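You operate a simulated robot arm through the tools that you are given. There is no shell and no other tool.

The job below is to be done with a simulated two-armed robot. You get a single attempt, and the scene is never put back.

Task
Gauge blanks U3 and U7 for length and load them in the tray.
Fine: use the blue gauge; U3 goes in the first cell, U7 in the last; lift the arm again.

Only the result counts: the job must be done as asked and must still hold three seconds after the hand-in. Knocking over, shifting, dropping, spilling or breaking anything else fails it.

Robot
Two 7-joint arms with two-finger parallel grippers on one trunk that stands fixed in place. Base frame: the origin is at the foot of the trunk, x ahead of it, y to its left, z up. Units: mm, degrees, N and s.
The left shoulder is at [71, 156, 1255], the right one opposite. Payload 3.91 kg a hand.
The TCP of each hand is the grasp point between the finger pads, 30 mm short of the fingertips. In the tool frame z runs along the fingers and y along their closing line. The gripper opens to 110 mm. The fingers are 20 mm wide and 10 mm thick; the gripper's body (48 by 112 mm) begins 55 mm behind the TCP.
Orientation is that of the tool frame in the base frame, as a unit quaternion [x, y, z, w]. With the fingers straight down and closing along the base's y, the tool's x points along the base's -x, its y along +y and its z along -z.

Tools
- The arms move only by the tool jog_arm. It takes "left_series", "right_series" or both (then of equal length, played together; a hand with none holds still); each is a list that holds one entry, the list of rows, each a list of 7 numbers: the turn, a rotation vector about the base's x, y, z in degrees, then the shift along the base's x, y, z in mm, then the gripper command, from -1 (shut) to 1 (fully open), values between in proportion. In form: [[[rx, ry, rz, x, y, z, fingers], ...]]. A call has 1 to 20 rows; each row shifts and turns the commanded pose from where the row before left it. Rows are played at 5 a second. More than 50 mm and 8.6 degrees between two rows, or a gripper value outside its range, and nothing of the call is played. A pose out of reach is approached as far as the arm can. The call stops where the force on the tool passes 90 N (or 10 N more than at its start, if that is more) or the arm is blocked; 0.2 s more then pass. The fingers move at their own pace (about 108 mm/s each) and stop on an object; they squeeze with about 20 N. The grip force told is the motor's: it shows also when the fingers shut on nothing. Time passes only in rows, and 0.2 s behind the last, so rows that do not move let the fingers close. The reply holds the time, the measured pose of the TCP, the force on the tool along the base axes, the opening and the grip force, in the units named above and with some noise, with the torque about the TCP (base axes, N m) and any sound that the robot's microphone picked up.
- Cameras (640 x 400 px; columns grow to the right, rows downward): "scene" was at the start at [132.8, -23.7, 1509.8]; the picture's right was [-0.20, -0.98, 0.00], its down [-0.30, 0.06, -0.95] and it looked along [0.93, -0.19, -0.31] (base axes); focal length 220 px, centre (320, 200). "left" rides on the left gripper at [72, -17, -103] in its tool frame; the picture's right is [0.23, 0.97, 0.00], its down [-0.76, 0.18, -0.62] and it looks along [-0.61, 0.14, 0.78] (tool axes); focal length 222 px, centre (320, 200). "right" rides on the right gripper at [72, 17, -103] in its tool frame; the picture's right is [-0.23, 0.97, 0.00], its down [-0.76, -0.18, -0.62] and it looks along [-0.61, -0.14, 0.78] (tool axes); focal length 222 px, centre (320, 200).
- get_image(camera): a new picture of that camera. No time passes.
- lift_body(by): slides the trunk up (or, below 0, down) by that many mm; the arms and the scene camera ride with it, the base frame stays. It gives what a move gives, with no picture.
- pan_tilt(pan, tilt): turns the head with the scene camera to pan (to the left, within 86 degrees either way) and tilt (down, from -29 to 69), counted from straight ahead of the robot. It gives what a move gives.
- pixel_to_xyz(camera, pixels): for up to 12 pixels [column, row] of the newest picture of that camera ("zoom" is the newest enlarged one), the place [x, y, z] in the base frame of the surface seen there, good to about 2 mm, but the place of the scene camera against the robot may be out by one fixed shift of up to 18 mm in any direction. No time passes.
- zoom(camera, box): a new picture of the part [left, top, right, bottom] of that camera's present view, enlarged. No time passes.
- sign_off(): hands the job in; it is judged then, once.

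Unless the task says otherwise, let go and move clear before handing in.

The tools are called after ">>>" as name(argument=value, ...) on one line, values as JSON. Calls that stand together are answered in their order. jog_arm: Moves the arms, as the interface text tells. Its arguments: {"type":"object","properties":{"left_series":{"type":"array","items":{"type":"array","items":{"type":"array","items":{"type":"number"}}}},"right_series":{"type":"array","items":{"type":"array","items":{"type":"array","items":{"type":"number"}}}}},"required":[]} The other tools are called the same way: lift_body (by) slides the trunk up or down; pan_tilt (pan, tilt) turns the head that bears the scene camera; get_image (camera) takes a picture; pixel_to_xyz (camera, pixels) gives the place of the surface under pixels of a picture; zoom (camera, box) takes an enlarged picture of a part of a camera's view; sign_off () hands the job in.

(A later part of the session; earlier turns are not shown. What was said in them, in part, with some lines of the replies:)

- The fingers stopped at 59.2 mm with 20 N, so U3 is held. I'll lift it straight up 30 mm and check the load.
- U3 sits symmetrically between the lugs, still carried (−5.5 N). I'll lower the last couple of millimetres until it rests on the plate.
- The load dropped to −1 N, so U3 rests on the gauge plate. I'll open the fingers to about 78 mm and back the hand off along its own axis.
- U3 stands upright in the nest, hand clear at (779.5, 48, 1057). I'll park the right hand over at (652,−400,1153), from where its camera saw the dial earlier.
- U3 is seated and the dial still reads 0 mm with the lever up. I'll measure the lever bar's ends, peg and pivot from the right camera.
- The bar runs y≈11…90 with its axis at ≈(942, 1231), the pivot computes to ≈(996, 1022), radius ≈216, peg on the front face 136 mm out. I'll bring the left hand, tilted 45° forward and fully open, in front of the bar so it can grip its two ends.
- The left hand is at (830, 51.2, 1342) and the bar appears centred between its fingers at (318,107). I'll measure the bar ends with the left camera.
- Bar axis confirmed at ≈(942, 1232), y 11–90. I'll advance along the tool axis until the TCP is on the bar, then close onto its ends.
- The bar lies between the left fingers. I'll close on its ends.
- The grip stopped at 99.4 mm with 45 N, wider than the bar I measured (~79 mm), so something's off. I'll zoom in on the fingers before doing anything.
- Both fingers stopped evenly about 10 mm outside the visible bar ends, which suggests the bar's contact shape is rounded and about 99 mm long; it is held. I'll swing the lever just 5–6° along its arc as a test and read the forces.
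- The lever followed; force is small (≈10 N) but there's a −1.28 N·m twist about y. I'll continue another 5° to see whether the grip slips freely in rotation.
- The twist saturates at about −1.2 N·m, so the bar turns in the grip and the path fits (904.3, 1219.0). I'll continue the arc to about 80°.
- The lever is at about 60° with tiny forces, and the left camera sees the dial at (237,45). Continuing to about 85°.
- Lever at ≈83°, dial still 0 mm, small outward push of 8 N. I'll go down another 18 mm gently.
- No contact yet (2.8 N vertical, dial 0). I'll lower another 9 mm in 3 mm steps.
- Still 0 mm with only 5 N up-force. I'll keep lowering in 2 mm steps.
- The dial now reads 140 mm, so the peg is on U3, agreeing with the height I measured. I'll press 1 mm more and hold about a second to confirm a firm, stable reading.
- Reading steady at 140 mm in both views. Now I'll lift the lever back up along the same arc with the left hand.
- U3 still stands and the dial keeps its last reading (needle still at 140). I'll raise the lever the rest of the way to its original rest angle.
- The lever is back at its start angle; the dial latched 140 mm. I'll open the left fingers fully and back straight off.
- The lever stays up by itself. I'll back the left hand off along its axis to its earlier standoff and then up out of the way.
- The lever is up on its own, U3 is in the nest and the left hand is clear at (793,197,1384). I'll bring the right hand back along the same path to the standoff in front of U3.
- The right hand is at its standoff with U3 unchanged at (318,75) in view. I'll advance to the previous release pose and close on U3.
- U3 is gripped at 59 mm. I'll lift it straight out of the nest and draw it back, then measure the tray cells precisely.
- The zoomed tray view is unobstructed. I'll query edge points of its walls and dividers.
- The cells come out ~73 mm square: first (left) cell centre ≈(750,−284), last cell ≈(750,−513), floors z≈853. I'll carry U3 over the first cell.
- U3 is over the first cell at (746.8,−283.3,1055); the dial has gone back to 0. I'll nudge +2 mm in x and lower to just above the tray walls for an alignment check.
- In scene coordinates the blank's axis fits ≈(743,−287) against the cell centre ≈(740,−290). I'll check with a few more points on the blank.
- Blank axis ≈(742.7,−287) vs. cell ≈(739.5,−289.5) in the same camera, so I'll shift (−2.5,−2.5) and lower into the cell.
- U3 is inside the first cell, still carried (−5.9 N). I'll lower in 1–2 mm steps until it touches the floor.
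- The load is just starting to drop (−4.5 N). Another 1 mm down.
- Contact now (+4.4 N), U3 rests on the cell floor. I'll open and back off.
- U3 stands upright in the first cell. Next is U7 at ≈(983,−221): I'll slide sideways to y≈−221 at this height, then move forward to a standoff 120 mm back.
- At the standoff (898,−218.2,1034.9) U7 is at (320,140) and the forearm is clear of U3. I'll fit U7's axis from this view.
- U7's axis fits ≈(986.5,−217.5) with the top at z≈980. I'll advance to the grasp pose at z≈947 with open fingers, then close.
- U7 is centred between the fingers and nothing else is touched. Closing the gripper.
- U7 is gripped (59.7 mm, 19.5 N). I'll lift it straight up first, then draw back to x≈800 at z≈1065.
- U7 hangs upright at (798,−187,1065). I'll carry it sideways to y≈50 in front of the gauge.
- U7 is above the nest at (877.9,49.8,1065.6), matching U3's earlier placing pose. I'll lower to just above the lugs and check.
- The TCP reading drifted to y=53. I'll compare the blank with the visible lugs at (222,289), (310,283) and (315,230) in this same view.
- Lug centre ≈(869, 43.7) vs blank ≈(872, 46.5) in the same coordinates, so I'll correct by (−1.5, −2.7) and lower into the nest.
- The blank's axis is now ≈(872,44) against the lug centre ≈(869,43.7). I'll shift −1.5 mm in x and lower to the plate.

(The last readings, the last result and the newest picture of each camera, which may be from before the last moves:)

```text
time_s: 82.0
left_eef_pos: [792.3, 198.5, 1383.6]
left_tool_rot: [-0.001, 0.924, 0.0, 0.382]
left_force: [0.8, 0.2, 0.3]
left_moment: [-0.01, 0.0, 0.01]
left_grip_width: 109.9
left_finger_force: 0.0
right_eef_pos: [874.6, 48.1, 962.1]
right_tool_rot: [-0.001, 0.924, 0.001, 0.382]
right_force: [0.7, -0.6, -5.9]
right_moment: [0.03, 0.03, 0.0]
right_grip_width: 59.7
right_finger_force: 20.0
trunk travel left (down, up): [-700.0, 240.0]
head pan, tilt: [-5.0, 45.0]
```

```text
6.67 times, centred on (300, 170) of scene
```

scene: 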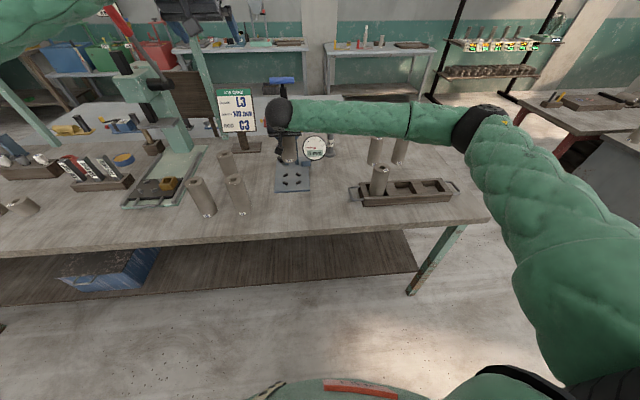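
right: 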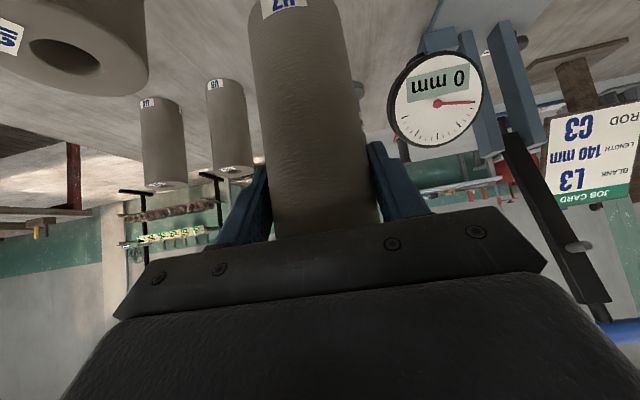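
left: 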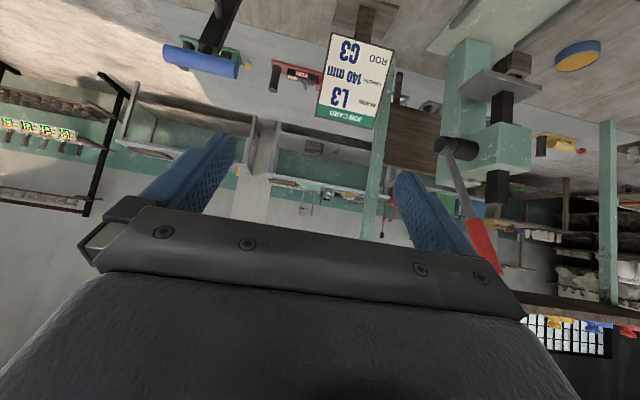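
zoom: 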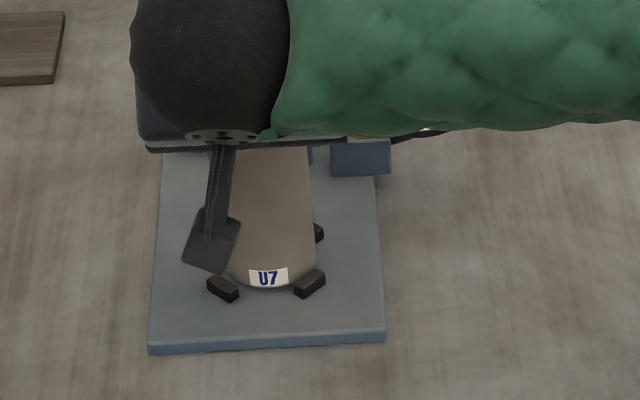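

U7 is between the lugs with even gaps, still hanging freely. Lowering the last millimetres.

>>> jog_arm(right_series=[[[0, 0, 0, 0, 0.7, -1, -1], [0, 0, 0, 0, 0, -1, -1], [0, 0, 0, 0, 0, 0, -1], [0, 0, 0, 0, 0, 0, -1]]])

```text
time_s: 83.0
left_eef_pos: [792.1, 199.3, 1383.0]
left_tool_rot: [0.0, 0.924, 0.0, 0.382]
left_force: [0.2, 0.4, 0.4]
left_moment: [0.02, -0.01, -0.04]
left_grip_width: 109.8
left_finger_force: 0.0
right_eef_pos: [875.2, 48.0, 959.0]
right_tool_rot: [0.001, 0.924, -0.001, 0.381]
right_force: [-0.8, -0.2, -4.9]
right_moment: [0.04, 0.02, -0.01]
right_grip_width: 59.5
right_finger_force: 20.6
trunk travel left (down, up): [-700.0, 240.0]
head pan, tilt: [-5.0, 45.0]
```

>>> jog_arm(right_series=[[[0, 0, 0, 0, 0, -1, -1], [0, 0, 0, 0, 0, 0, -1], [0, 0, 0, 0, 0, 0, -1]]])

```text
time_s: 83.8
left_eef_pos: [792.8, 199.0, 1384.0]
left_tool_rot: [0.001, 0.924, 0.0, 0.382]
left_force: [0.2, -0.4, 0.4]
left_moment: [-0.01, -0.02, 0.0]
left_grip_width: 110.2
left_finger_force: 0.0
right_eef_pos: [875.3, 48.8, 957.9]
right_tool_rot: [0.0, 0.924, 0.0, 0.381]
right_force: [0.4, -0.2, -5.0]
right_moment: [0.03, 0.04, 0.06]
right_grip_width: 59.7
right_finger_force: 20.2
trunk travel left (down, up): [-700.0, 240.0]
head pan, tilt: [-5.0, 45.0]
```

Still carrying −5 N at z=957.9; one more millimetre.

>>> jog_arm(right_series=[[[0, 0, 0, 0, 0, -1, -1], [0, 0, 0, 0, 0, 0, -1], [0, 0, 0, 0, 0, 0, -1]]])

```text
time_s: 84.6
left_eef_pos: [791.9, 198.2, 1384.2]
left_tool_rot: [0.001, 0.924, -0.001, 0.383]
left_force: [0.2, -0.6, -0.1]
left_moment: [-0.02, 0.05, 0.0]
left_grip_width: 109.9
left_finger_force: 0.0
right_eef_pos: [875.4, 48.3, 958.8]
right_tool_rot: [0.0, 0.924, 0.0, 0.382]
right_force: [1.4, -0.9, 3.5]
right_moment: [-0.14, 0.08, 0.01]
right_grip_width: 59.7
right_finger_force: 20.1
trunk travel left (down, up): [-700.0, 240.0]
head pan, tilt: [-5.0, 45.0]
```

U7 now rests on the plate (+3.5 N). I'll open and back the hand off along its axis.

>>> jog_arm(right_series=[[[0, 0, 0, 0, 0, 0, 0.42], [0, 0, 0, 0, 0, 0, 0.42], [0, 0, 0, -7, 0, 7, 0.42], [0, 0, 0, -14, 0, 14, 0.42], [0, 0, 0, -21, 0, 21, 0.42], [0, 0, 0, -28, 0, 28, 0.42], [0, 0, 0, -28, 0, 28, 0.42], [0, 0, 0, 0, 0, 0, 0.42]]])

>>> get_image(camera="right")

>>> zoom(camera="scene", box=[240, 90, 360, 210])

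```text
time_s: 86.4
left_eef_pos: [794.0, 198.8, 1383.0]
left_tool_rot: [0.0, 0.924, 0.001, 0.382]
left_force: [0.5, 0.0, 0.9]
left_moment: [0.0, -0.01, 0.0]
left_grip_width: 109.9
left_finger_force: 0.0
right_eef_pos: [774.0, 49.2, 1054.5]
right_tool_rot: [0.0, 0.924, -0.001, 0.381]
right_force: [-0.3, -0.6, 0.1]
right_moment: [0.03, 0.0, 0.01]
right_grip_width: 78.4
right_finger_force: 0.0
trunk travel left (down, up): [-700.0, 240.0]
head pan, tilt: [-5.0, 45.0]
```

```text
taken
```

right: 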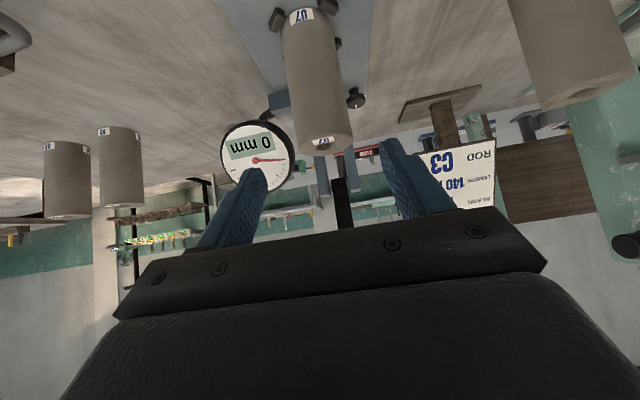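

```text
3.33 times, centred on (300, 150) of scene
```

zoom: 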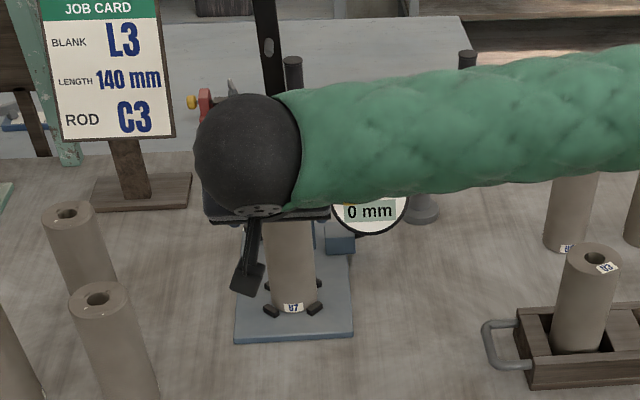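

U7 stands seated in the nest. I'll park the right hand by the same route as before, passing well above U3.

>>> jog_arm(right_series=[[[0, 0, 0, -20, -10, 20, 0.42], [0, 0, 0, -20, -25, 18, 0.42], [0, 0, 0, -12, -40, 12, 0.42], [0, 0, 0, -10, -42, 10, 0.42], [0, 0, 0, -10, -42, 10, 0.42], [0, 0, 0, -10, -42, 8, 0.42], [0, 0, 0, -10, -42, 7, 0.42], [0, 0, 0, -10, -42, 5, 0.42], [0, 0, 0, -10, -42, 3, 0.42], [0, 0, 0, -5, -42, 2, 0.42], [0, 0, 0, -5, -42, 0, 0.42], [0, 0, 0, 0, -25, 0, 0.42], [0, 0, 0, 0, -12, 0, 0.42], [0, 0, 0, 0, 0, 0, 0.42]]])

>>> get_image(camera="scene")

>>> zoom(camera="right", box=[440, 0, 640, 230])

```text
time_s: 89.4
left_eef_pos: [792.2, 198.9, 1384.3]
left_tool_rot: [-0.001, 0.924, 0.001, 0.382]
left_force: [0.1, 0.2, -0.2]
left_moment: [-0.06, -0.01, 0.0]
left_grip_width: 109.8
left_finger_force: 0.1
right_eef_pos: [657.0, -400.4, 1151.7]
right_tool_rot: [0.0, 0.924, 0.0, 0.382]
right_force: [0.5, -0.1, 0.0]
right_moment: [-0.01, -0.01, -0.01]
right_grip_width: 78.0
right_finger_force: 0.0
trunk travel left (down, up): [-700.0, 240.0]
head pan, tilt: [-5.0, 45.0]
```

```text
taken
```

scene: 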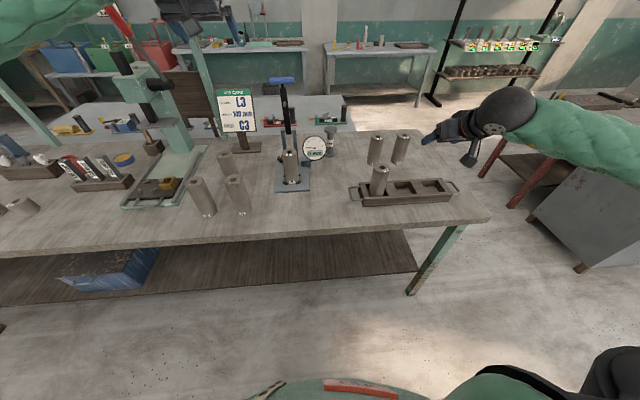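

```text
1.74 times, centred on (540, 115) of right
```

zoom: 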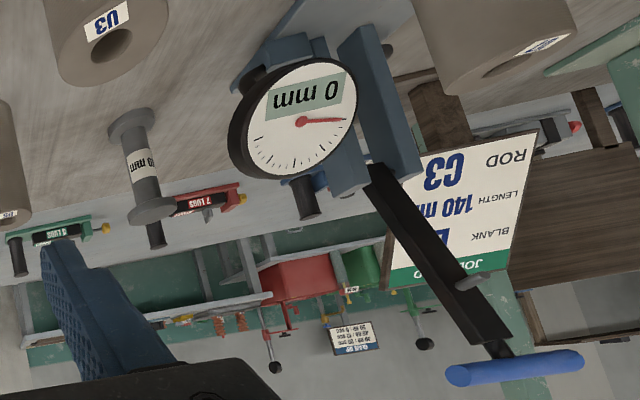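

The lever and bar look unchanged, dial at 0. I'll bring the left hand back to its standoff in front of the bar and verify alignment.

>>> jog_arm(left_series=[[[0, 0, 0, 5, -35, -5, 1], [0, 0, 0, 5, -45, -5, 1], [0, 0, 0, 10, -40, -10, 1], [0, 0, 0, 15, -28.5, -20, 1], [0, 0, 0, 10, 0, -10, 1], [0, 0, 0, 0, 0, 0, 1], [0, 0, 0, 0, 0, 0, 1]]])

>>> get_image(camera="left")

>>> pixel_to_xyz(camera="left", pixels=[[270, 120], [280, 115], [318, 115], [318, 122], [350, 125], [360, 125], [318, 130]])

```text
time_s: 91.0
left_eef_pos: [839.3, 50.4, 1334.7]
left_tool_rot: [0.0, 0.924, 0.0, 0.383]
left_force: [-0.7, -0.2, -0.1]
left_moment: [0.0, 0.0, -0.02]
left_grip_width: 109.8
left_finger_force: 0.1
right_eef_pos: [654.8, -400.3, 1152.6]
right_tool_rot: [0.0, 0.924, 0.0, 0.383]
right_force: [0.4, -0.6, 0.4]
right_moment: [0.0, 0.0, 0.03]
right_grip_width: 78.1
right_finger_force: 0.0
trunk travel left (down, up): [-700.0, 240.0]
head pan, tilt: [-5.0, 45.0]
```

```text
taken
```

left: 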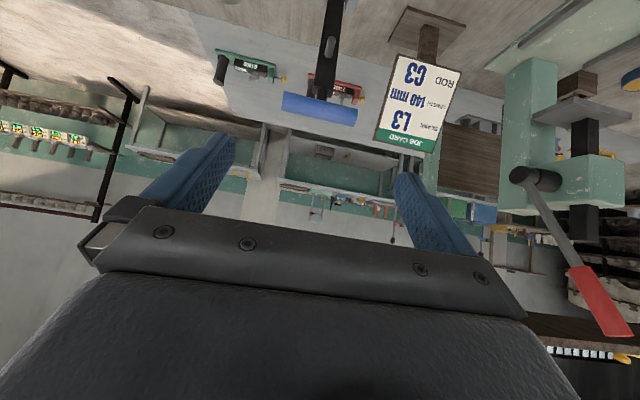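

```text
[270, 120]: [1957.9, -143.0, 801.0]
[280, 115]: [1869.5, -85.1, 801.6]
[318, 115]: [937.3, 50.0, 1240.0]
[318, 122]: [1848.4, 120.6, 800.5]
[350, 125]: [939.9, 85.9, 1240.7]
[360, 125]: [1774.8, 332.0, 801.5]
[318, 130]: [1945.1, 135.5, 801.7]
```

The bar is unchanged (top at ≈(938,1240)). Advancing onto it and gripping its ends.

>>> jog_arm(left_series=[[[0, 0, 0, 16, 0, -16, 1], [0, 0, 0, 22, 0, -22, 1], [0, 0, 0, 22, 0, -22, 1], [0, 0, 0, 20, 0, -20.2, 1], [0, 0, 0, 14, 0, -14.2, 1], [0, 0, 0, 7.7, 0, -7.8, 1], [0, 0, 0, 0, 0, 0, 1], [0, 0, 0, 0, 0, 0, -1], [0, 0, 0, 0, 0, 0, -1], [0, 0, 0, 0, 0, 0, -1]]])

>>> get_image(camera="left")

```text
time_s: 93.2
left_eef_pos: [940.9, 48.4, 1227.0]
left_tool_rot: [0.0, 0.924, 0.0, 0.383]
left_force: [1.0, 1.1, -0.9]
left_moment: [-0.08, -0.2, -0.05]
left_grip_width: 99.2
left_finger_force: 45.0
right_eef_pos: [656.8, -400.2, 1153.2]
right_tool_rot: [0.0, 0.924, 0.0, 0.383]
right_force: [0.5, -0.5, 0.3]
right_moment: [0.01, -0.01, 0.02]
right_grip_width: 78.2
right_finger_force: 0.1
trunk travel left (down, up): [-700.0, 240.0]
head pan, tilt: [-5.0, 45.0]
```

```text
taken
```

left: 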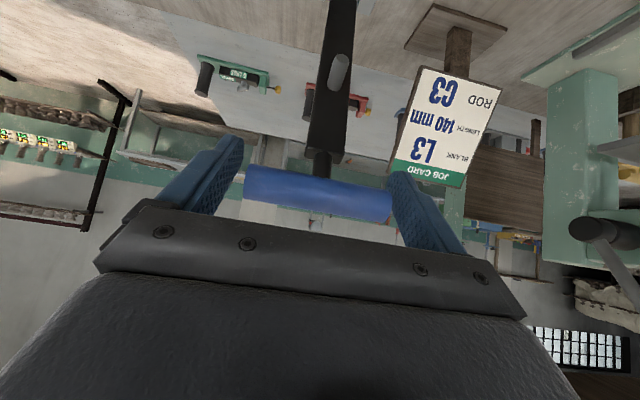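

Gripped at 99.2 mm as before. I'll swing the lever down along the same arc to about 60°.

>>> jog_arm(left_series=[[[0, 0, 0, -5, 0, -1.3, -1], [0, 0, 0, -7, 0, -2.1, -1], [0, 0, 0, -8, 0, -2.8, -1], [0, 0, 0, -8.7, 0, -3.4, -1], [0, 0, 0, -8.7, 0, -3.8, -1], [0, 0, 0, -16.7, 0, -8.7, -1], [0, 0, 0, -15.9, 0, -10.2, -1], [0, 0, 0, -14.9, 0, -11.4, -1], [0, 0, 0, -13.9, 0, -12.8, -1], [0, 0, 0, -12.8, 0, -13.9, -1], [0, 0, 0, -11.4, 0, -14.9, -1], [0, 0, 0, -10.2, 0, -15.9, -1], [0, 0, 0, 0, 0, 0, -1]]])

>>> get_image(camera="left")

```text
time_s: 96.0
left_eef_pos: [804.1, 50.0, 1129.1]
left_tool_rot: [0.0, 0.924, 0.0, 0.383]
left_force: [0.1, -0.2, 4.6]
left_moment: [-0.49, -1.19, -0.42]
left_grip_width: 99.3
left_finger_force: 45.4
right_eef_pos: [654.5, -400.6, 1153.0]
right_tool_rot: [0.001, 0.924, 0.0, 0.382]
right_force: [-0.7, -0.1, -0.5]
right_moment: [0.0, 0.03, 0.01]
right_grip_width: 78.4
right_finger_force: 0.0
trunk travel left (down, up): [-700.0, 240.0]
head pan, tilt: [-5.0, 45.0]
```

```text
taken
```

left: 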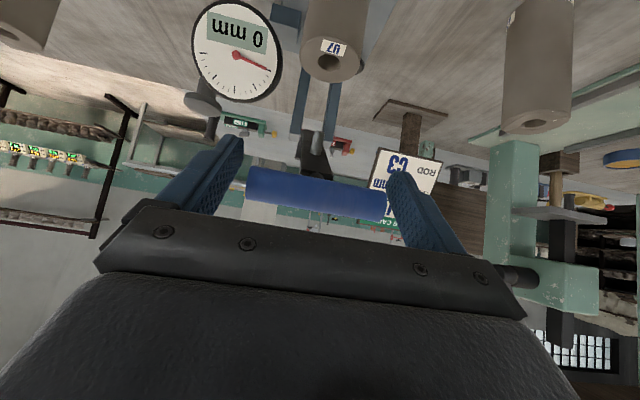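

Forces stay low. Continuing down to about 85°.

>>> jog_arm(left_series=[[[0, 0, 0, -8.7, 0, -16.7, -1], [0, 0, 0, -7.2, 0, -17.4, -1], [0, 0, 0, -5.6, 0, -18, -1], [0, 0, 0, -3.6, 0, -18.4, -1], [0, 0, 0, -1.5, 0, -9.4, -1], [0, 0, 0, -0.8, 0, -5, -1], [0, 0, 0, -0.7, 0, -6, -1], [0, 0, 0, -0.4, 0, -6, -1], [0, 0, 0, -0.2, 0, -4, -1], [0, 0, 0, 0, 0, 0, -1]]])

>>> zoom(camera="right", box=[440, 0, 640, 150])

```text
time_s: 98.2
left_eef_pos: [776.6, 50.2, 1029.5]
left_tool_rot: [0.0, 0.924, 0.0, 0.383]
left_force: [-14.2, -2.1, 4.5]
left_moment: [-0.34, -1.18, -0.04]
left_grip_width: 99.3
left_finger_force: 45.0
right_eef_pos: [653.9, -401.9, 1153.7]
right_tool_rot: [0.001, 0.923, 0.0, 0.384]
right_force: [-0.4, 0.6, -0.2]
right_moment: [-0.02, 0.0, 0.0]
right_grip_width: 78.0
right_finger_force: 0.1
trunk travel left (down, up): [-700.0, 240.0]
head pan, tilt: [-5.0, 45.0]
```

```text
2.67 times, centred on (540, 75) of right
```

zoom: 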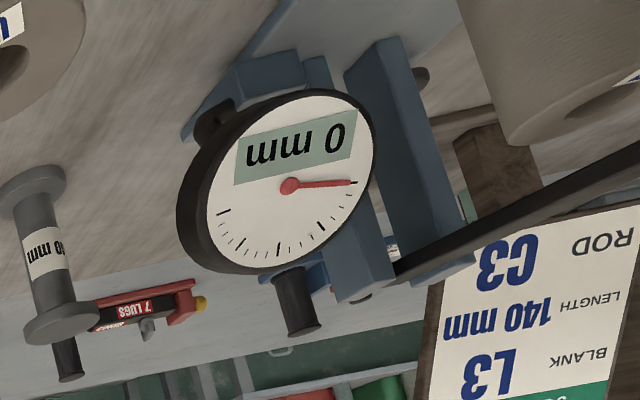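

Dial still 0; there is a 14 N push toward −x, so I'll ease x by −2 mm while lowering 9 mm.

>>> jog_arm(left_series=[[[0, 0, 0, -1, 0, -3, -1], [0, 0, 0, -0.7, 0, -3, -1], [0, 0, 0, -0.3, 0, -3, -1], [0, 0, 0, 0, 0, 0, -1]]])

>>> zoom(camera="right", box=[440, 0, 640, 150])

```text
time_s: 99.2
left_eef_pos: [777.2, 49.8, 1017.9]
left_tool_rot: [-0.001, 0.924, 0.001, 0.383]
left_force: [2.6, -1.7, 5.3]
left_moment: [-0.06, -1.32, 0.31]
left_grip_width: 99.2
left_finger_force: 45.1
right_eef_pos: [654.2, -401.7, 1153.6]
right_tool_rot: [0.0, 0.924, 0.0, 0.382]
right_force: [-0.6, 0.6, 0.0]
right_moment: [-0.01, 0.0, 0.01]
right_grip_width: 77.9
right_finger_force: 0.0
trunk travel left (down, up): [-700.0, 240.0]
head pan, tilt: [-5.0, 45.0]
```

```text
2.67 times, centred on (540, 75) of right
```

zoom: 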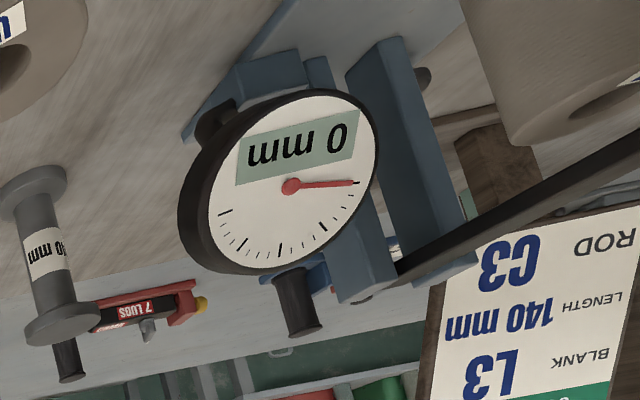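

Still 0 at z=1017.9. Lowering another 6 mm in 2 mm steps, as with U3.

>>> jog_arm(left_series=[[[0, 0, 0, 0.3, 0, -2, -1], [0, 0, 0, 0.2, 0, -2, -1], [0, 0, 0, 0.1, 0, -2, -1], [0, 0, 0, 0, 0, 0, -1]]])

>>> zoom(camera="right", box=[440, 0, 640, 150])

```text
time_s: 100.2
left_eef_pos: [777.6, 51.1, 1012.3]
left_tool_rot: [0.001, 0.924, 0.0, 0.382]
left_force: [1.3, -2.8, 5.4]
left_moment: [-0.13, -1.25, 0.1]
left_grip_width: 99.2
left_finger_force: 45.0
right_eef_pos: [655.2, -400.9, 1153.0]
right_tool_rot: [0.0, 0.923, 0.0, 0.384]
right_force: [-0.1, -0.5, 0.3]
right_moment: [0.03, -0.01, -0.03]
right_grip_width: 78.2
right_finger_force: 0.0
trunk travel left (down, up): [-700.0, 240.0]
head pan, tilt: [-5.0, 45.0]
```

```text
2.67 times, centred on (540, 75) of right
```

zoom: 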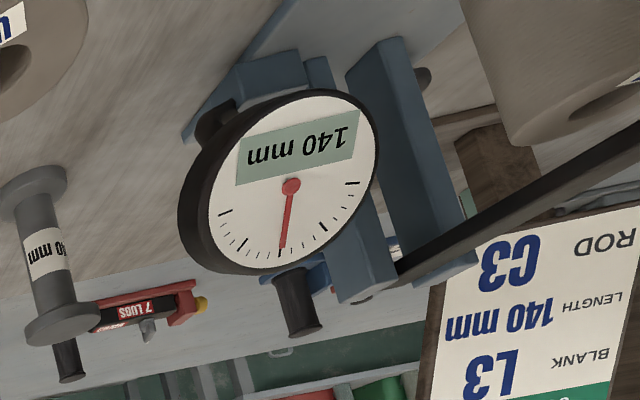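

The dial reads 140 mm for U7. I'll press 1 mm more and hold for a second to confirm.

>>> jog_arm(left_series=[[[0, 0, 0, 0, 0, -1, -1], [0, 0, 0, 0, 0, 0, -1], [0, 0, 0, 0, 0, 0, -1], [0, 0, 0, 0, 0, 0, -1], [0, 0, 0, 0, 0, 0, -1], [0, 0, 0, 0, 0, 0, -1]]])

>>> zoom(camera="scene", box=[250, 90, 350, 205])

```text
time_s: 101.6
left_eef_pos: [777.7, 50.5, 1010.4]
left_tool_rot: [0.0, 0.924, 0.0, 0.383]
left_force: [1.8, -5.3, 3.3]
left_moment: [-0.07, -0.81, -0.03]
left_grip_width: 99.0
left_finger_force: 45.2
right_eef_pos: [656.2, -401.5, 1151.7]
right_tool_rot: [0.001, 0.924, -0.001, 0.383]
right_force: [0.1, -0.5, -0.4]
right_moment: [-0.02, -0.04, 0.0]
right_grip_width: 78.0
right_finger_force: 0.2
trunk travel left (down, up): [-700.0, 240.0]
head pan, tilt: [-5.0, 45.0]
```

```text
3.48 times, centred on (300, 148) of scene
```

zoom: 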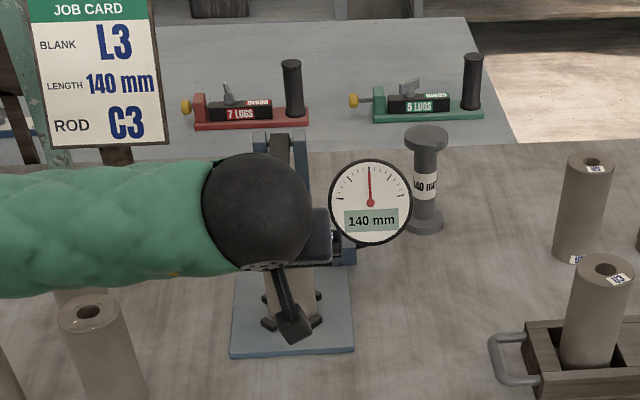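

U7 gauges at 140 mm, steady. Now I'll lift the lever again along the arc.

>>> jog_arm(left_series=[[[0, 0, 0, 0, 0, 4, -1], [0, 0, 0, 0, 0, 6, -1], [0, 0, 0, 0.3, 0, 9.4, -1], [0, 0, 0, 0.5, 0, 9.4, -1], [0, 0, 0, 2.5, 0, 18.7, -1], [0, 0, 0, 4.1, 0, 18.4, -1], [0, 0, 0, 5.6, 0, 18, -1], [0, 0, 0, 7.2, 0, 17.4, -1], [0, 0, 0, 8.7, 0, 16.7, -1], [0, 0, 0, 10.2, 0, 15.9, -1], [0, 0, 0, 11.4, 0, 14.9, -1], [0, 0, 0, 0, 0, 0, -1]]])

>>> get_image(camera="left")

```text
time_s: 104.2
left_eef_pos: [828.3, 50.0, 1158.6]
left_tool_rot: [-0.001, 0.925, 0.001, 0.381]
left_force: [1.3, 4.0, -10.0]
left_moment: [-0.04, 1.28, 0.1]
left_grip_width: 99.1
left_finger_force: 45.0
right_eef_pos: [656.6, -401.0, 1151.1]
right_tool_rot: [0.0, 0.924, 0.0, 0.383]
right_force: [0.1, -0.2, 0.5]
right_moment: [0.0, 0.03, -0.02]
right_grip_width: 78.3
right_finger_force: 0.1
trunk travel left (down, up): [-700.0, 240.0]
head pan, tilt: [-5.0, 45.0]
```

```text
taken
```

left: 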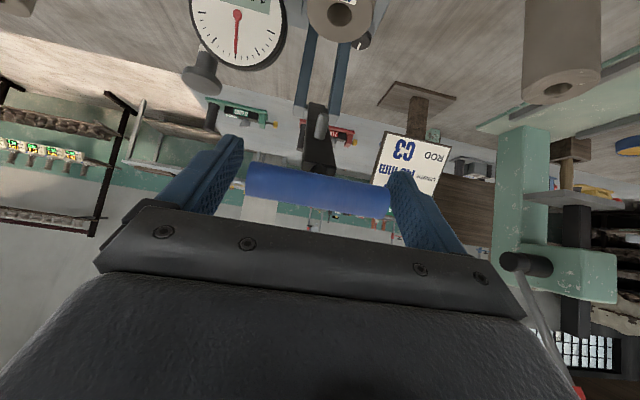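

Following well. Continuing to the upright rest angle.

>>> jog_arm(left_series=[[[0, 0, 0, 12.8, 0, 13.9, -1], [0, 0, 0, 13.9, 0, 12.8, -1], [0, 0, 0, 14.9, 0, 11.4, -1], [0, 0, 0, 15.9, 0, 10.2, -1], [0, 0, 0, 16.7, 0, 8.7, -1], [0, 0, 0, 17.4, 0, 7.2, -1], [0, 0, 0, 12, 0, 3.8, -1], [0, 0, 0, 8.5, 0, 2, -1], [0, 0, 0, 0, 0, 0, -1]]])

>>> get_image(camera="left")

>>> zoom(camera="right", box=[440, 0, 640, 230])

```text
time_s: 106.2
left_eef_pos: [939.8, 50.0, 1231.6]
left_tool_rot: [0.001, 0.923, -0.001, 0.384]
left_force: [-5.9, -3.8, 3.7]
left_moment: [-0.17, 0.85, -0.18]
left_grip_width: 99.4
left_finger_force: 45.5
right_eef_pos: [654.3, -401.0, 1153.5]
right_tool_rot: [0.0, 0.924, 0.0, 0.383]
right_force: [0.1, 1.2, 0.0]
right_moment: [0.05, -0.01, 0.01]
right_grip_width: 78.0
right_finger_force: 0.0
trunk travel left (down, up): [-700.0, 240.0]
head pan, tilt: [-5.0, 45.0]
```

```text
taken
```

left: 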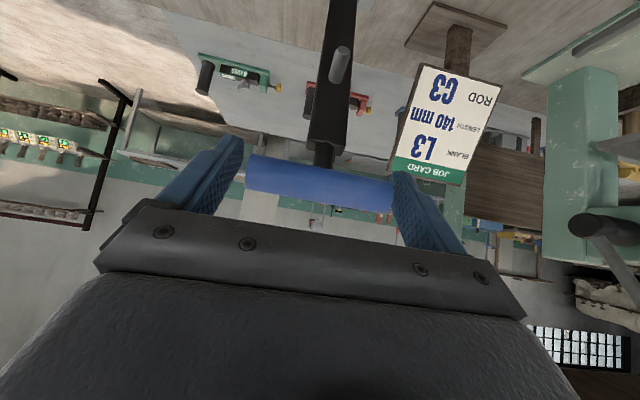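

```text
1.74 times, centred on (540, 115) of right
```

zoom: 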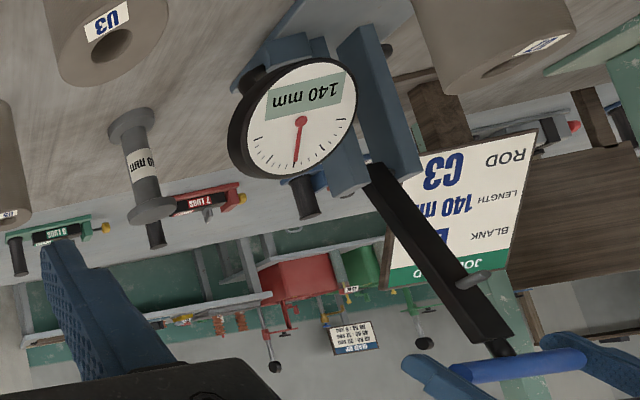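

The lever is back upright and the dial holds 140 mm. I'll nudge 1 mm to seat it at its stop, then release and back the left hand off.

>>> jog_arm(left_series=[[[0, 0, 0, 1.2, 0, 0.2, -1], [0, 0, 0, 0, 0, 0, -1], [0, 0, 0, 0, 0, 0, 1], [0, 0, 0, 0, 0, 0, 1], [0, 0, 0, 0, 0, 0, 1]]])

>>> get_image(camera="left")

```text
time_s: 107.4
left_eef_pos: [942.2, 52.2, 1230.0]
left_tool_rot: [0.0, 0.924, 0.0, 0.383]
left_force: [0.2, 0.5, 0.5]
left_moment: [-0.01, -0.02, 0.0]
left_grip_width: 110.1
left_finger_force: 0.1
right_eef_pos: [655.9, -400.0, 1151.7]
right_tool_rot: [0.0, 0.924, 0.0, 0.383]
right_force: [-0.1, -0.2, 0.3]
right_moment: [0.0, 0.0, 0.0]
right_grip_width: 78.3
right_finger_force: 0.0
trunk travel left (down, up): [-700.0, 240.0]
head pan, tilt: [-5.0, 45.0]
```

```text
taken
```

left: 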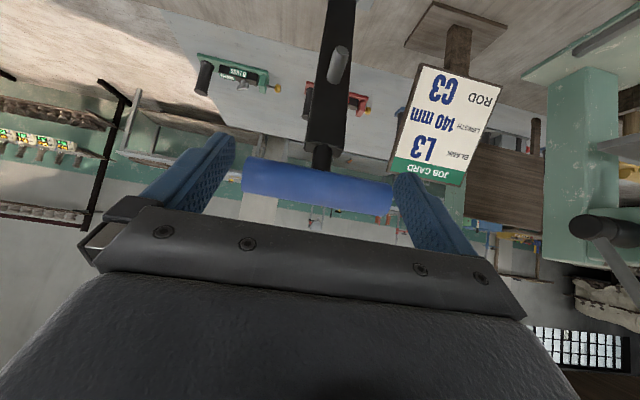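

The lever stays put after release. Backing the left hand off along its axis and out to its parking place.

>>> jog_arm(left_series=[[[0, 0, 0, 0, -1.5, 0, 1], [0, 0, 0, -6, 0, 6, 1], [0, 0, 0, -12, 0, 12, 1], [0, 0, 0, -20, 0, 20, 1], [0, 0, 0, -24, 0, 24, 1], [0, 0, 0, -24, 0, 24, 1], [0, 0, 0, -24, 0, 24, 1], [0, 0, 0, -15, 30, 20, 1], [0, 0, 0, -10, 40, 10, 1], [0, 0, 0, -5, 45, 5, 1], [0, 0, 0, -5, 35, 5, 1], [0, 0, 0, 0, 0, 0, 1]]])

>>> get_image(camera="scene")

>>> zoom(camera="right", box=[440, 0, 640, 230])

```text
time_s: 110.0
left_eef_pos: [797.0, 194.3, 1380.4]
left_tool_rot: [0.001, 0.924, 0.0, 0.382]
left_force: [0.1, 0.0, 1.0]
left_moment: [0.02, -0.04, 0.07]
left_grip_width: 110.3
left_finger_force: 0.0
right_eef_pos: [656.2, -401.3, 1151.5]
right_tool_rot: [0.001, 0.924, 0.001, 0.381]
right_force: [-0.9, 0.2, -0.3]
right_moment: [0.01, -0.02, 0.03]
right_grip_width: 78.1
right_finger_force: 0.0
trunk travel left (down, up): [-700.0, 240.0]
head pan, tilt: [-5.0, 45.0]
```

```text
taken
```

scene: 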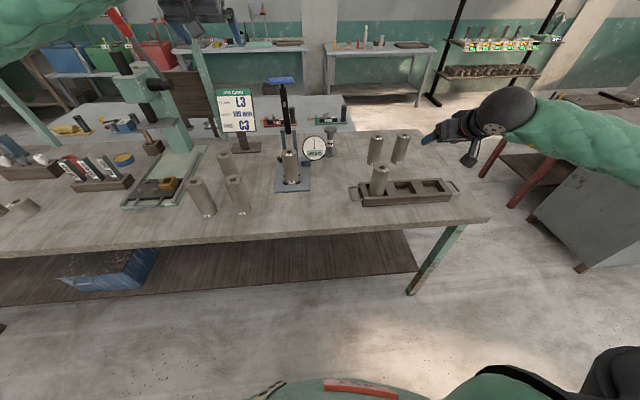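

```text
1.74 times, centred on (540, 115) of right
```

zoom: 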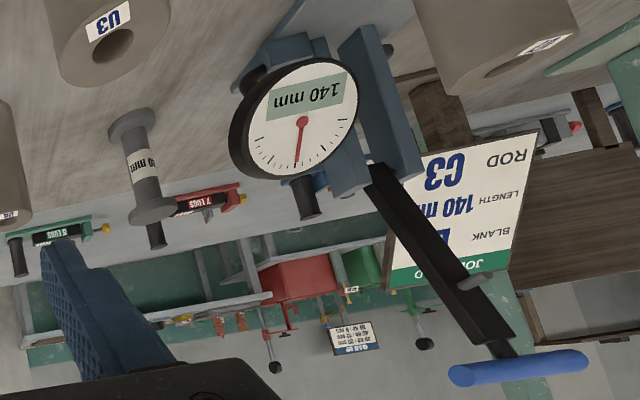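

U7 is seated with the lever up. I'll bring the right hand back to the standoff in front of it.

>>> jog_arm(right_series=[[[0, 0, 0, 0, 12, 0, 0.5], [0, 0, 0, 0, 25, 0, 0.5], [0, 0, 0, 5, 42, 0, 0.5], [0, 0, 0, 5, 42, -2, 0.5], [0, 0, 0, 10, 42, -3, 0.5], [0, 0, 0, 10, 42, -5, 0.5], [0, 0, 0, 10, 42, -7, 0.5], [0, 0, 0, 10, 42, -8, 0.5], [0, 0, 0, 10, 42, -10, 0.5], [0, 0, 0, 10, 42, -10, 0.5], [0, 0, 0, 12, 40, -12, 0.5], [0, 0, 0, 20, 25, -18, 0.5], [0, 0, 0, 20, 10, -20, 0.5], [0, 0, 0, 0, 0, 0, 0.5]]])

>>> get_image(camera="right")

```text
time_s: 113.0
left_eef_pos: [795.3, 196.2, 1380.5]
left_tool_rot: [0.0, 0.924, 0.0, 0.383]
left_force: [-0.3, 0.4, 0.4]
left_moment: [0.0, -0.01, 0.02]
left_grip_width: 110.0
left_finger_force: 0.0
right_eef_pos: [778.0, 47.9, 1058.7]
right_tool_rot: [0.0, 0.924, 0.0, 0.383]
right_force: [-0.3, -0.7, 0.1]
right_moment: [0.02, 0.01, 0.02]
right_grip_width: 82.4
right_finger_force: 0.0
trunk travel left (down, up): [-700.0, 240.0]
head pan, tilt: [-5.0, 45.0]
```

```text
taken
```

right: 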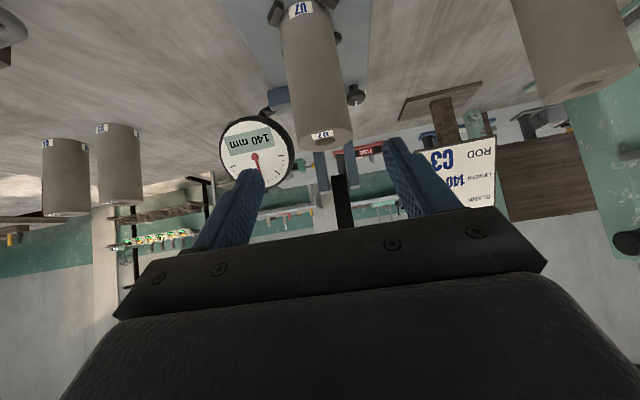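

U7 is as left. Advancing to the release pose and closing on it.

>>> jog_arm(right_series=[[[0, 0, 0, 20, 0.1, -20, 0.5], [0, 0, 0, 26, 0.2, -26, 0.5], [0, 0, 0, 26, 0.2, -26, 0.5], [0, 0, 0, 18, 0, -18, 0.5], [0, 0, 0, 8, 0, -8.5, 0.5], [0, 0, 0, 0, 0, 0, 0.5], [0, 0, 0, 0, 0, 0, -1], [0, 0, 0, 0, 0, 0, -1], [0, 0, 0, 0, 0, 0, -1], [0, 0, 0, 0, 0, 0, -1]]])

>>> get_image(camera="right")

```text
time_s: 115.2
left_eef_pos: [797.1, 196.6, 1379.8]
left_tool_rot: [0.0, 0.924, 0.0, 0.382]
left_force: [-0.7, 0.4, -0.6]
left_moment: [-0.01, -0.01, 0.01]
left_grip_width: 109.9
left_finger_force: 0.1
right_eef_pos: [875.6, 50.0, 957.6]
right_tool_rot: [0.001, 0.924, -0.001, 0.383]
right_force: [1.5, -0.6, 0.3]
right_moment: [0.09, -0.15, -0.06]
right_grip_width: 60.0
right_finger_force: 19.9
trunk travel left (down, up): [-700.0, 240.0]
head pan, tilt: [-5.0, 45.0]
```

```text
taken
```

right: 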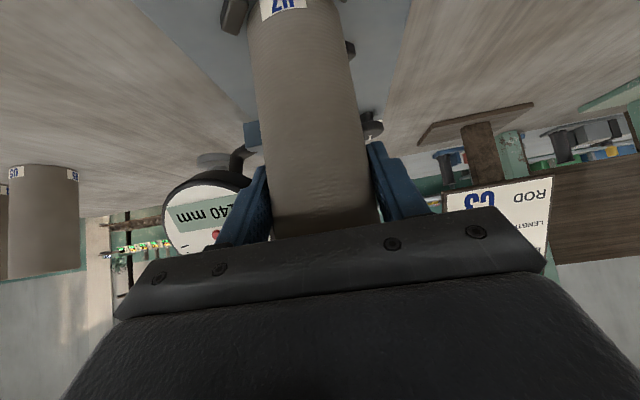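

U7 is gripped (60 mm). Lifting straight out, then back and up so it clears U3's top (993) on the way to the last cell.

>>> jog_arm(right_series=[[[0, 0, 0, 0, 0, 6, -1], [0, 0, 0, 0, 0, 14, -1], [0, 0, 0, 0, 0, 25, -1], [0, 0, 0, 0, 0, 30, -1], [0, 0, 0, -5, 0, 28, -1], [0, 0, 0, -16, 0, 24, -1], [0, 0, 0, -22, 0, 22, -1], [0, 0, 0, -20, 0, 16, -1], [0, 0, 0, -10, 0, 8, -1], [0, 0, 0, -3, 0, 2, -1], [0, 0, 0, 0, 0, 0, -1]]])

>>> get_image(camera="scene")

```text
time_s: 117.6
left_eef_pos: [797.6, 195.7, 1378.5]
left_tool_rot: [0.0, 0.924, 0.0, 0.382]
left_force: [0.4, 0.1, -0.8]
left_moment: [-0.03, -0.03, 0.0]
left_grip_width: 110.2
left_finger_force: 0.0
right_eef_pos: [801.5, 50.1, 1131.5]
right_tool_rot: [0.0, 0.924, 0.0, 0.382]
right_force: [-0.7, 0.3, -5.5]
right_moment: [0.0, 0.03, -0.03]
right_grip_width: 59.9
right_finger_force: 20.2
trunk travel left (down, up): [-700.0, 240.0]
head pan, tilt: [-5.0, 45.0]
```

```text
taken
```

scene: 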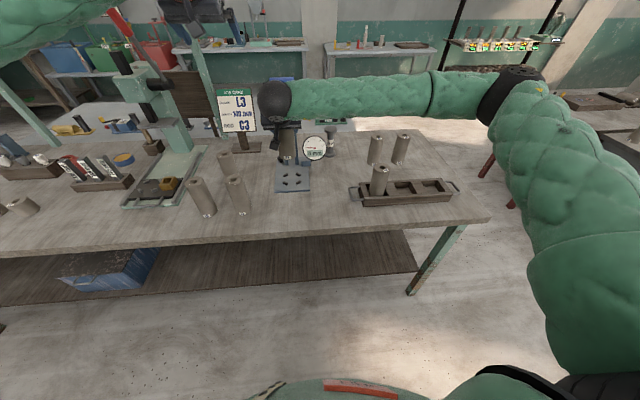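

U7 clears at z=1131. I'll carry it sideways toward the last cell, keeping x≈800 until past U3 and then easing to x≈748.

>>> jog_arm(right_series=[[[0, 0, 0, 0, -12, 0, -1], [0, 0, 0, 0, -24, 0, -1], [0, 0, 0, 0, -34, 0, -1], [0, 0, 0, 0, -38, 0, -1], [0, 0, 0, 0, -38, 0, -1], [0, 0, 0, 0, -38, 0, -1], [0, 0, 0, 0, -38, 0, -1], [0, 0, 0, 0, -38, 0, -1], [0, 0, 0, 0, -38, 0, -1], [0, 0, 0, 0, -38, 0, -1], [0, 0, 0, 0, -38, 0, -1], [0, 0, 0, -5, -38, 0, -1], [0, 0, 0, -10, -38, 0, -1], [0, 0, 0, -12, -36, 0, -1], [0, 0, 0, -12, -33, 0, -1], [0, 0, 0, -8, -24, 0, -1], [0, 0, 0, -5, -14, 0, -1], [0, 0, 0, -1.5, -6, 0, -1], [0, 0, 0, 0, 0, 0, -1]]])

>>> get_image(camera="scene")

>>> get_image(camera="right")

```text
time_s: 121.6
left_eef_pos: [796.9, 195.4, 1379.6]
left_tool_rot: [0.001, 0.924, -0.001, 0.383]
left_force: [0.3, 0.1, -0.4]
left_moment: [0.04, -0.01, 0.02]
left_grip_width: 110.0
left_finger_force: 0.1
right_eef_pos: [746.8, -514.5, 1132.9]
right_tool_rot: [0.0, 0.924, 0.0, 0.381]
right_force: [-1.0, 0.7, -5.1]
right_moment: [0.02, 0.04, 0.0]
right_grip_width: 59.7
right_finger_force: 20.2
trunk travel left (down, up): [-700.0, 240.0]
head pan, tilt: [-5.0, 45.0]
```

```text
taken
```

scene: 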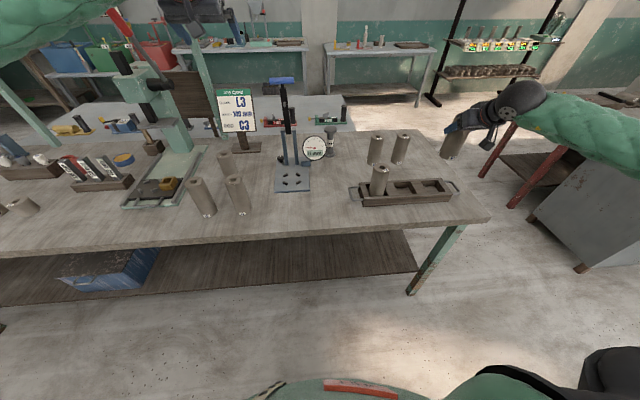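

```text
taken
```

right: 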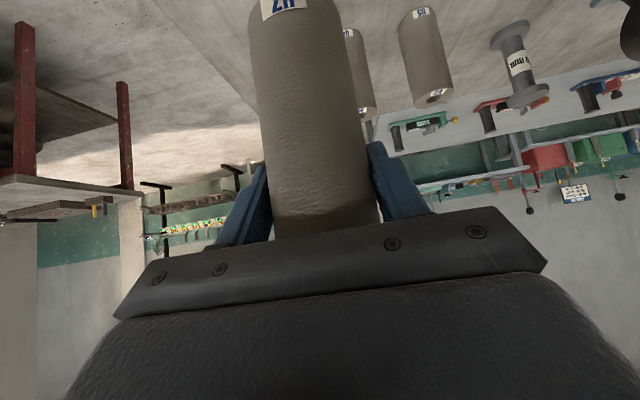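

U7 is at (746.8,−514.5), very near the wanted spot for the last cell. Lowering to just above the tray walls for an alignment check.

>>> jog_arm(right_series=[[[0, 0, 0, 0, 0, -14, -1], [0, 0, 0, 0, 0, -26, -1], [0, 0, 0, 0, 0, -30, -1], [0, 0, 0, 0, 0, -30, -1], [0, 0, 0, 0, 0, -20, -1], [0, 0, 0, 0, 0, -12, -1], [0, 0, 0, 0, 0, 0, -1], [0, 0, 0, 0, 0, 0, -1]]])

>>> zoom(camera="scene", box=[385, 140, 485, 215])

```text
time_s: 123.4
left_eef_pos: [796.3, 194.7, 1379.2]
left_tool_rot: [0.0, 0.924, 0.0, 0.383]
left_force: [0.1, 0.0, -1.1]
left_moment: [-0.02, 0.0, -0.02]
left_grip_width: 110.0
left_finger_force: 0.0
right_eef_pos: [746.3, -513.2, 1002.0]
right_tool_rot: [0.0, 0.924, 0.0, 0.382]
right_force: [-0.2, 0.7, -5.3]
right_moment: [-0.01, -0.01, -0.01]
right_grip_width: 59.8
right_finger_force: 19.8
trunk travel left (down, up): [-700.0, 240.0]
head pan, tilt: [-5.0, 45.0]
```

```text
5.33 times, centred on (435, 178) of scene
```

zoom: 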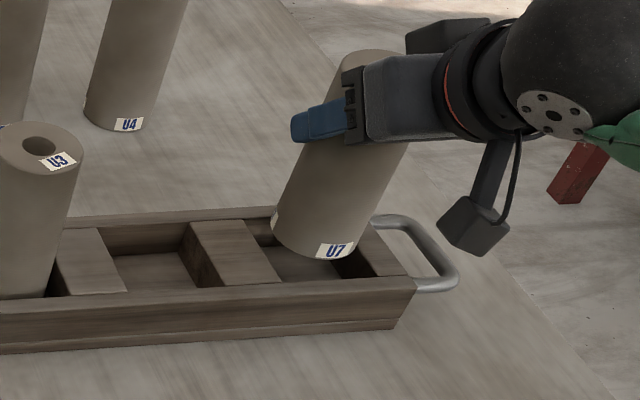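

I'll fit U7's axis and the cell edges from this same view.

>>> pixel_to_xyz(camera="zoom", pixels=[[275, 222], [283, 236], [295, 243], [310, 240], [325, 236], [340, 236], [355, 232], [362, 222], [290, 215], [310, 212], [335, 212], [360, 205]])

>>> pixel_to_xyz(camera="zoom", pixels=[[247, 228], [274, 278], [372, 232], [400, 270], [300, 284], [350, 281], [300, 278], [320, 275], [392, 268], [380, 250], [262, 260]])

```text
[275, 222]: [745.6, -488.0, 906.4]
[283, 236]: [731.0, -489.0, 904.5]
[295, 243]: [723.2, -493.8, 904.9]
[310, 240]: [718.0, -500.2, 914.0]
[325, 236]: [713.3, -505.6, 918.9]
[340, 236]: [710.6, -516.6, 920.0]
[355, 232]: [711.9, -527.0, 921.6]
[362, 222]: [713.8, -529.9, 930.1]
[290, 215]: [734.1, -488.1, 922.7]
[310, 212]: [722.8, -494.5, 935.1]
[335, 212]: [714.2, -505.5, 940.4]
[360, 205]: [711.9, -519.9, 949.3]
```

```text
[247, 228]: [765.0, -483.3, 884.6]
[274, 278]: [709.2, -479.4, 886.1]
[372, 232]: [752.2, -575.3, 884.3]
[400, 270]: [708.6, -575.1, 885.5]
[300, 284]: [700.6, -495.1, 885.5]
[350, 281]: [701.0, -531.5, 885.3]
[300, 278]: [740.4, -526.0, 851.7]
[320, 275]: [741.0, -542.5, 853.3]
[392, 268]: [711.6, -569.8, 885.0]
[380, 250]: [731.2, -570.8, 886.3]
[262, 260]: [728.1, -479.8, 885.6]
```

U7's axis fits (740.2,−518) versus cell centre ≈(739.5,−518.5): well aligned. Lowering into the cell.

>>> jog_arm(right_series=[[[0, 0, 0, -0.5, -0.5, -8, -1], [0, 0, 0, 0, 0, -12, -1], [0, 0, 0, 0, 0, -12, -1], [0, 0, 0, 0, 0, -6, -1], [0, 0, 0, 0, 0, -3, -1], [0, 0, 0, 0, 0, 0, -1], [0, 0, 0, 0, 0, 0, -1]]])

>>> zoom(camera="scene", box=[385, 140, 485, 215])

```text
time_s: 125.0
left_eef_pos: [797.2, 195.2, 1379.1]
left_tool_rot: [0.0, 0.924, 0.0, 0.383]
left_force: [-0.4, 0.1, -0.5]
left_moment: [0.0, 0.0, 0.0]
left_grip_width: 110.0
left_finger_force: 0.0
right_eef_pos: [744.9, -513.5, 960.4]
right_tool_rot: [0.0, 0.924, 0.0, 0.383]
right_force: [-0.2, 0.1, -5.2]
right_moment: [0.0, 0.02, -0.02]
right_grip_width: 60.0
right_finger_force: 19.9
trunk travel left (down, up): [-700.0, 240.0]
head pan, tilt: [-5.0, 45.0]
```

```text
5.33 times, centred on (435, 178) of scene
```

zoom: 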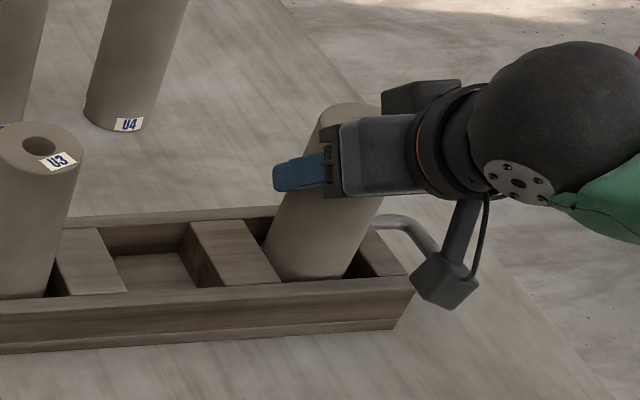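

U7 is inside the last cell, still free. Lowering the final millimetres to the floor.

>>> jog_arm(right_series=[[[0, 0, 0, 0, 0, -1, -1], [0, 0, 0, 0, 0, 0, -1], [0, 0, 0, 0, 0, 0, -1]]])

```text
time_s: 125.8
left_eef_pos: [797.3, 195.7, 1380.0]
left_tool_rot: [0.001, 0.924, -0.001, 0.383]
left_force: [-0.6, 0.7, 1.1]
left_moment: [0.01, -0.01, 0.04]
left_grip_width: 109.8
left_finger_force: 0.0
right_eef_pos: [745.1, -514.4, 957.9]
right_tool_rot: [0.0, 0.924, 0.0, 0.382]
right_force: [-0.3, 0.0, -5.6]
right_moment: [-0.03, 0.04, -0.02]
right_grip_width: 60.0
right_finger_force: 20.0
trunk travel left (down, up): [-700.0, 240.0]
head pan, tilt: [-5.0, 45.0]
```

>>> jog_arm(right_series=[[[0, 0, 0, 0, 0, -1, -1], [0, 0, 0, 0, 0, 0, -1], [0, 0, 0, 0, 0, 0, -1]]])

```text
time_s: 126.6
left_eef_pos: [796.9, 194.5, 1380.5]
left_tool_rot: [0.0, 0.924, -0.001, 0.383]
left_force: [-0.2, -0.5, 0.3]
left_moment: [0.01, -0.03, -0.01]
left_grip_width: 110.2
left_finger_force: 0.1
right_eef_pos: [744.0, -514.5, 958.2]
right_tool_rot: [-0.001, 0.924, 0.001, 0.383]
right_force: [0.1, 0.3, -5.9]
right_moment: [0.01, 0.02, 0.0]
right_grip_width: 59.5
right_finger_force: 20.4
trunk travel left (down, up): [-700.0, 240.0]
head pan, tilt: [-5.0, 45.0]
```

Still carried at −5.9 N; another millimetre.

>>> jog_arm(right_series=[[[0, 0, 0, 0, 0, -1, -1], [0, 0, 0, 0, 0, 0, -1], [0, 0, 0, 0, 0, 0, -1]]])

```text
time_s: 127.4
left_eef_pos: [795.8, 196.8, 1379.9]
left_tool_rot: [0.0, 0.924, 0.0, 0.383]
left_force: [0.8, -0.5, 0.2]
left_moment: [-0.03, 0.0, -0.02]
left_grip_width: 109.9
left_finger_force: 0.1
right_eef_pos: [744.7, -515.9, 957.6]
right_tool_rot: [-0.001, 0.924, 0.001, 0.383]
right_force: [-0.8, -2.4, 1.1]
right_moment: [-0.15, 0.0, -0.04]
right_grip_width: 60.0
right_finger_force: 20.1
trunk travel left (down, up): [-700.0, 240.0]
head pan, tilt: [-5.0, 45.0]
```

U7 now rests on the cell floor (+1.1 N). Opening and backing the right hand off along its axis.

>>> jog_arm(right_series=[[[0, 0, 0, 0, 0, 0, 0.42], [0, 0, 0, 0, 0, 0, 0.42], [0, 0, 0, -7, 0, 7, 0.42], [0, 0, 0, -14, 0, 14, 0.42], [0, 0, 0, -21, 0, 21, 0.42], [0, 0, 0, -28, 0, 28, 0.42], [0, 0, 0, -28, 0, 28, 0.42], [0, 0, 0, -20, -10, 40, 0.42], [0, 0, 0, -20, -10, 40, 0.42], [0, 0, 0, 0, 0, 0, 0.42]]])

>>> get_image(camera="scene")

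>>> zoom(camera="scene", box=[340, 110, 480, 220])

>>> zoom(camera="scene", box=[240, 70, 360, 210])

>>> get_image(camera="right")

```text
time_s: 129.6
left_eef_pos: [797.7, 194.6, 1380.0]
left_tool_rot: [0.0, 0.924, 0.001, 0.382]
left_force: [0.3, -0.4, -0.2]
left_moment: [0.02, 0.03, 0.01]
left_grip_width: 109.9
left_finger_force: 0.1
right_eef_pos: [609.3, -535.8, 1136.3]
right_tool_rot: [0.0, 0.924, 0.001, 0.382]
right_force: [-0.2, -0.1, 0.0]
right_moment: [0.0, 0.0, -0.02]
right_grip_width: 78.2
right_finger_force: 0.1
trunk travel left (down, up): [-700.0, 240.0]
head pan, tilt: [-5.0, 45.0]
```

```text
taken
```

scene: 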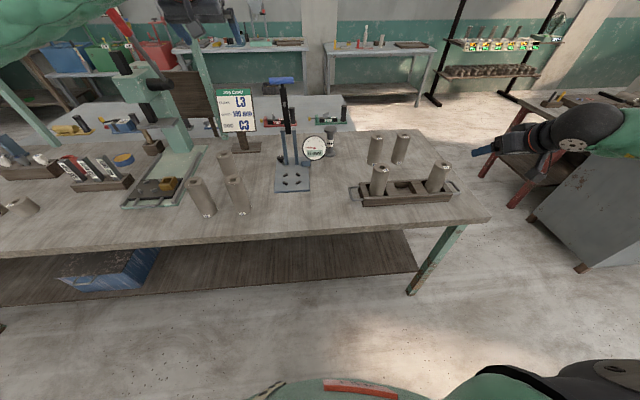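

```text
3.64 times, centred on (410, 165) of scene
```

zoom: 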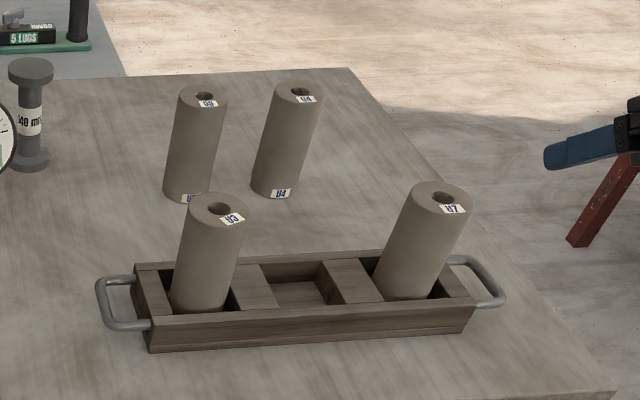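

```text
2.86 times, centred on (300, 140) of scene
```

zoom: 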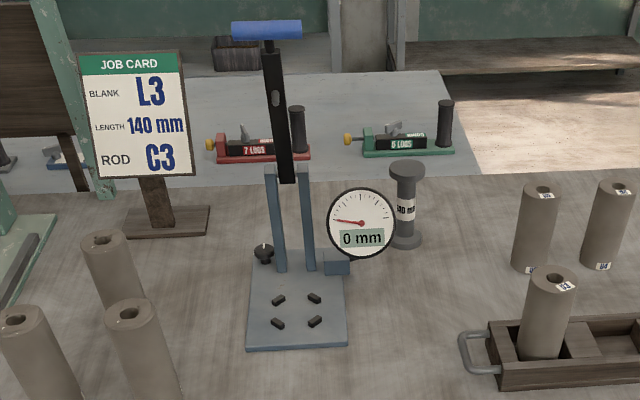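

```text
taken
```

right: 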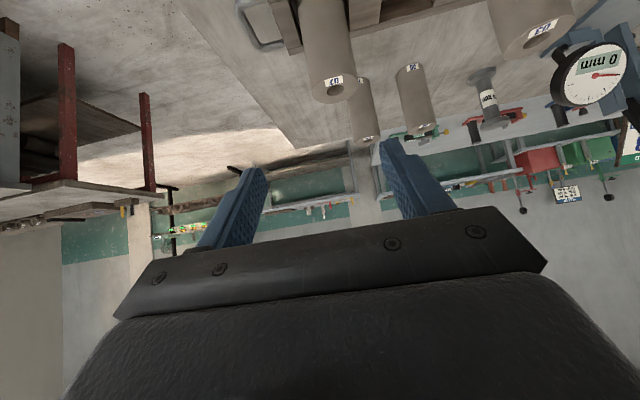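

U3 stands in the first (left) cell and U7 in the last (right) cell. The gauge nest is empty with the dial at 0 and the lever upright. The neighbours and the 140 mm master are undisturbed, and both hands are clear, so I'm handing in.

>>> sign_off()

```text
The job is handed in.
```

The job is handed in: U3 and U7 were each gauged on the blue gauge and loaded in the tray. I don't have the verdict, only what I saw before handing in.

- **Length:** both blanks read 140 mm, and each reading held steady for about a second. I did not check the gauge against the 140 mm master, but the cameras put U3 at about 140 mm too.
- **Tray:** U3 stands in the first cell and U7 in the last. The tray has no cell markings that I could see, so I took "first" as the leftmost cell from the robot's side.
- **Gauge arm:** it is lifted back to where it started and stays up on its own; the dial is at 0 mm.
- **Everything else:** the other blanks, the master and the job card looked undisturbed in the last pictures. Both hands are open and clear.
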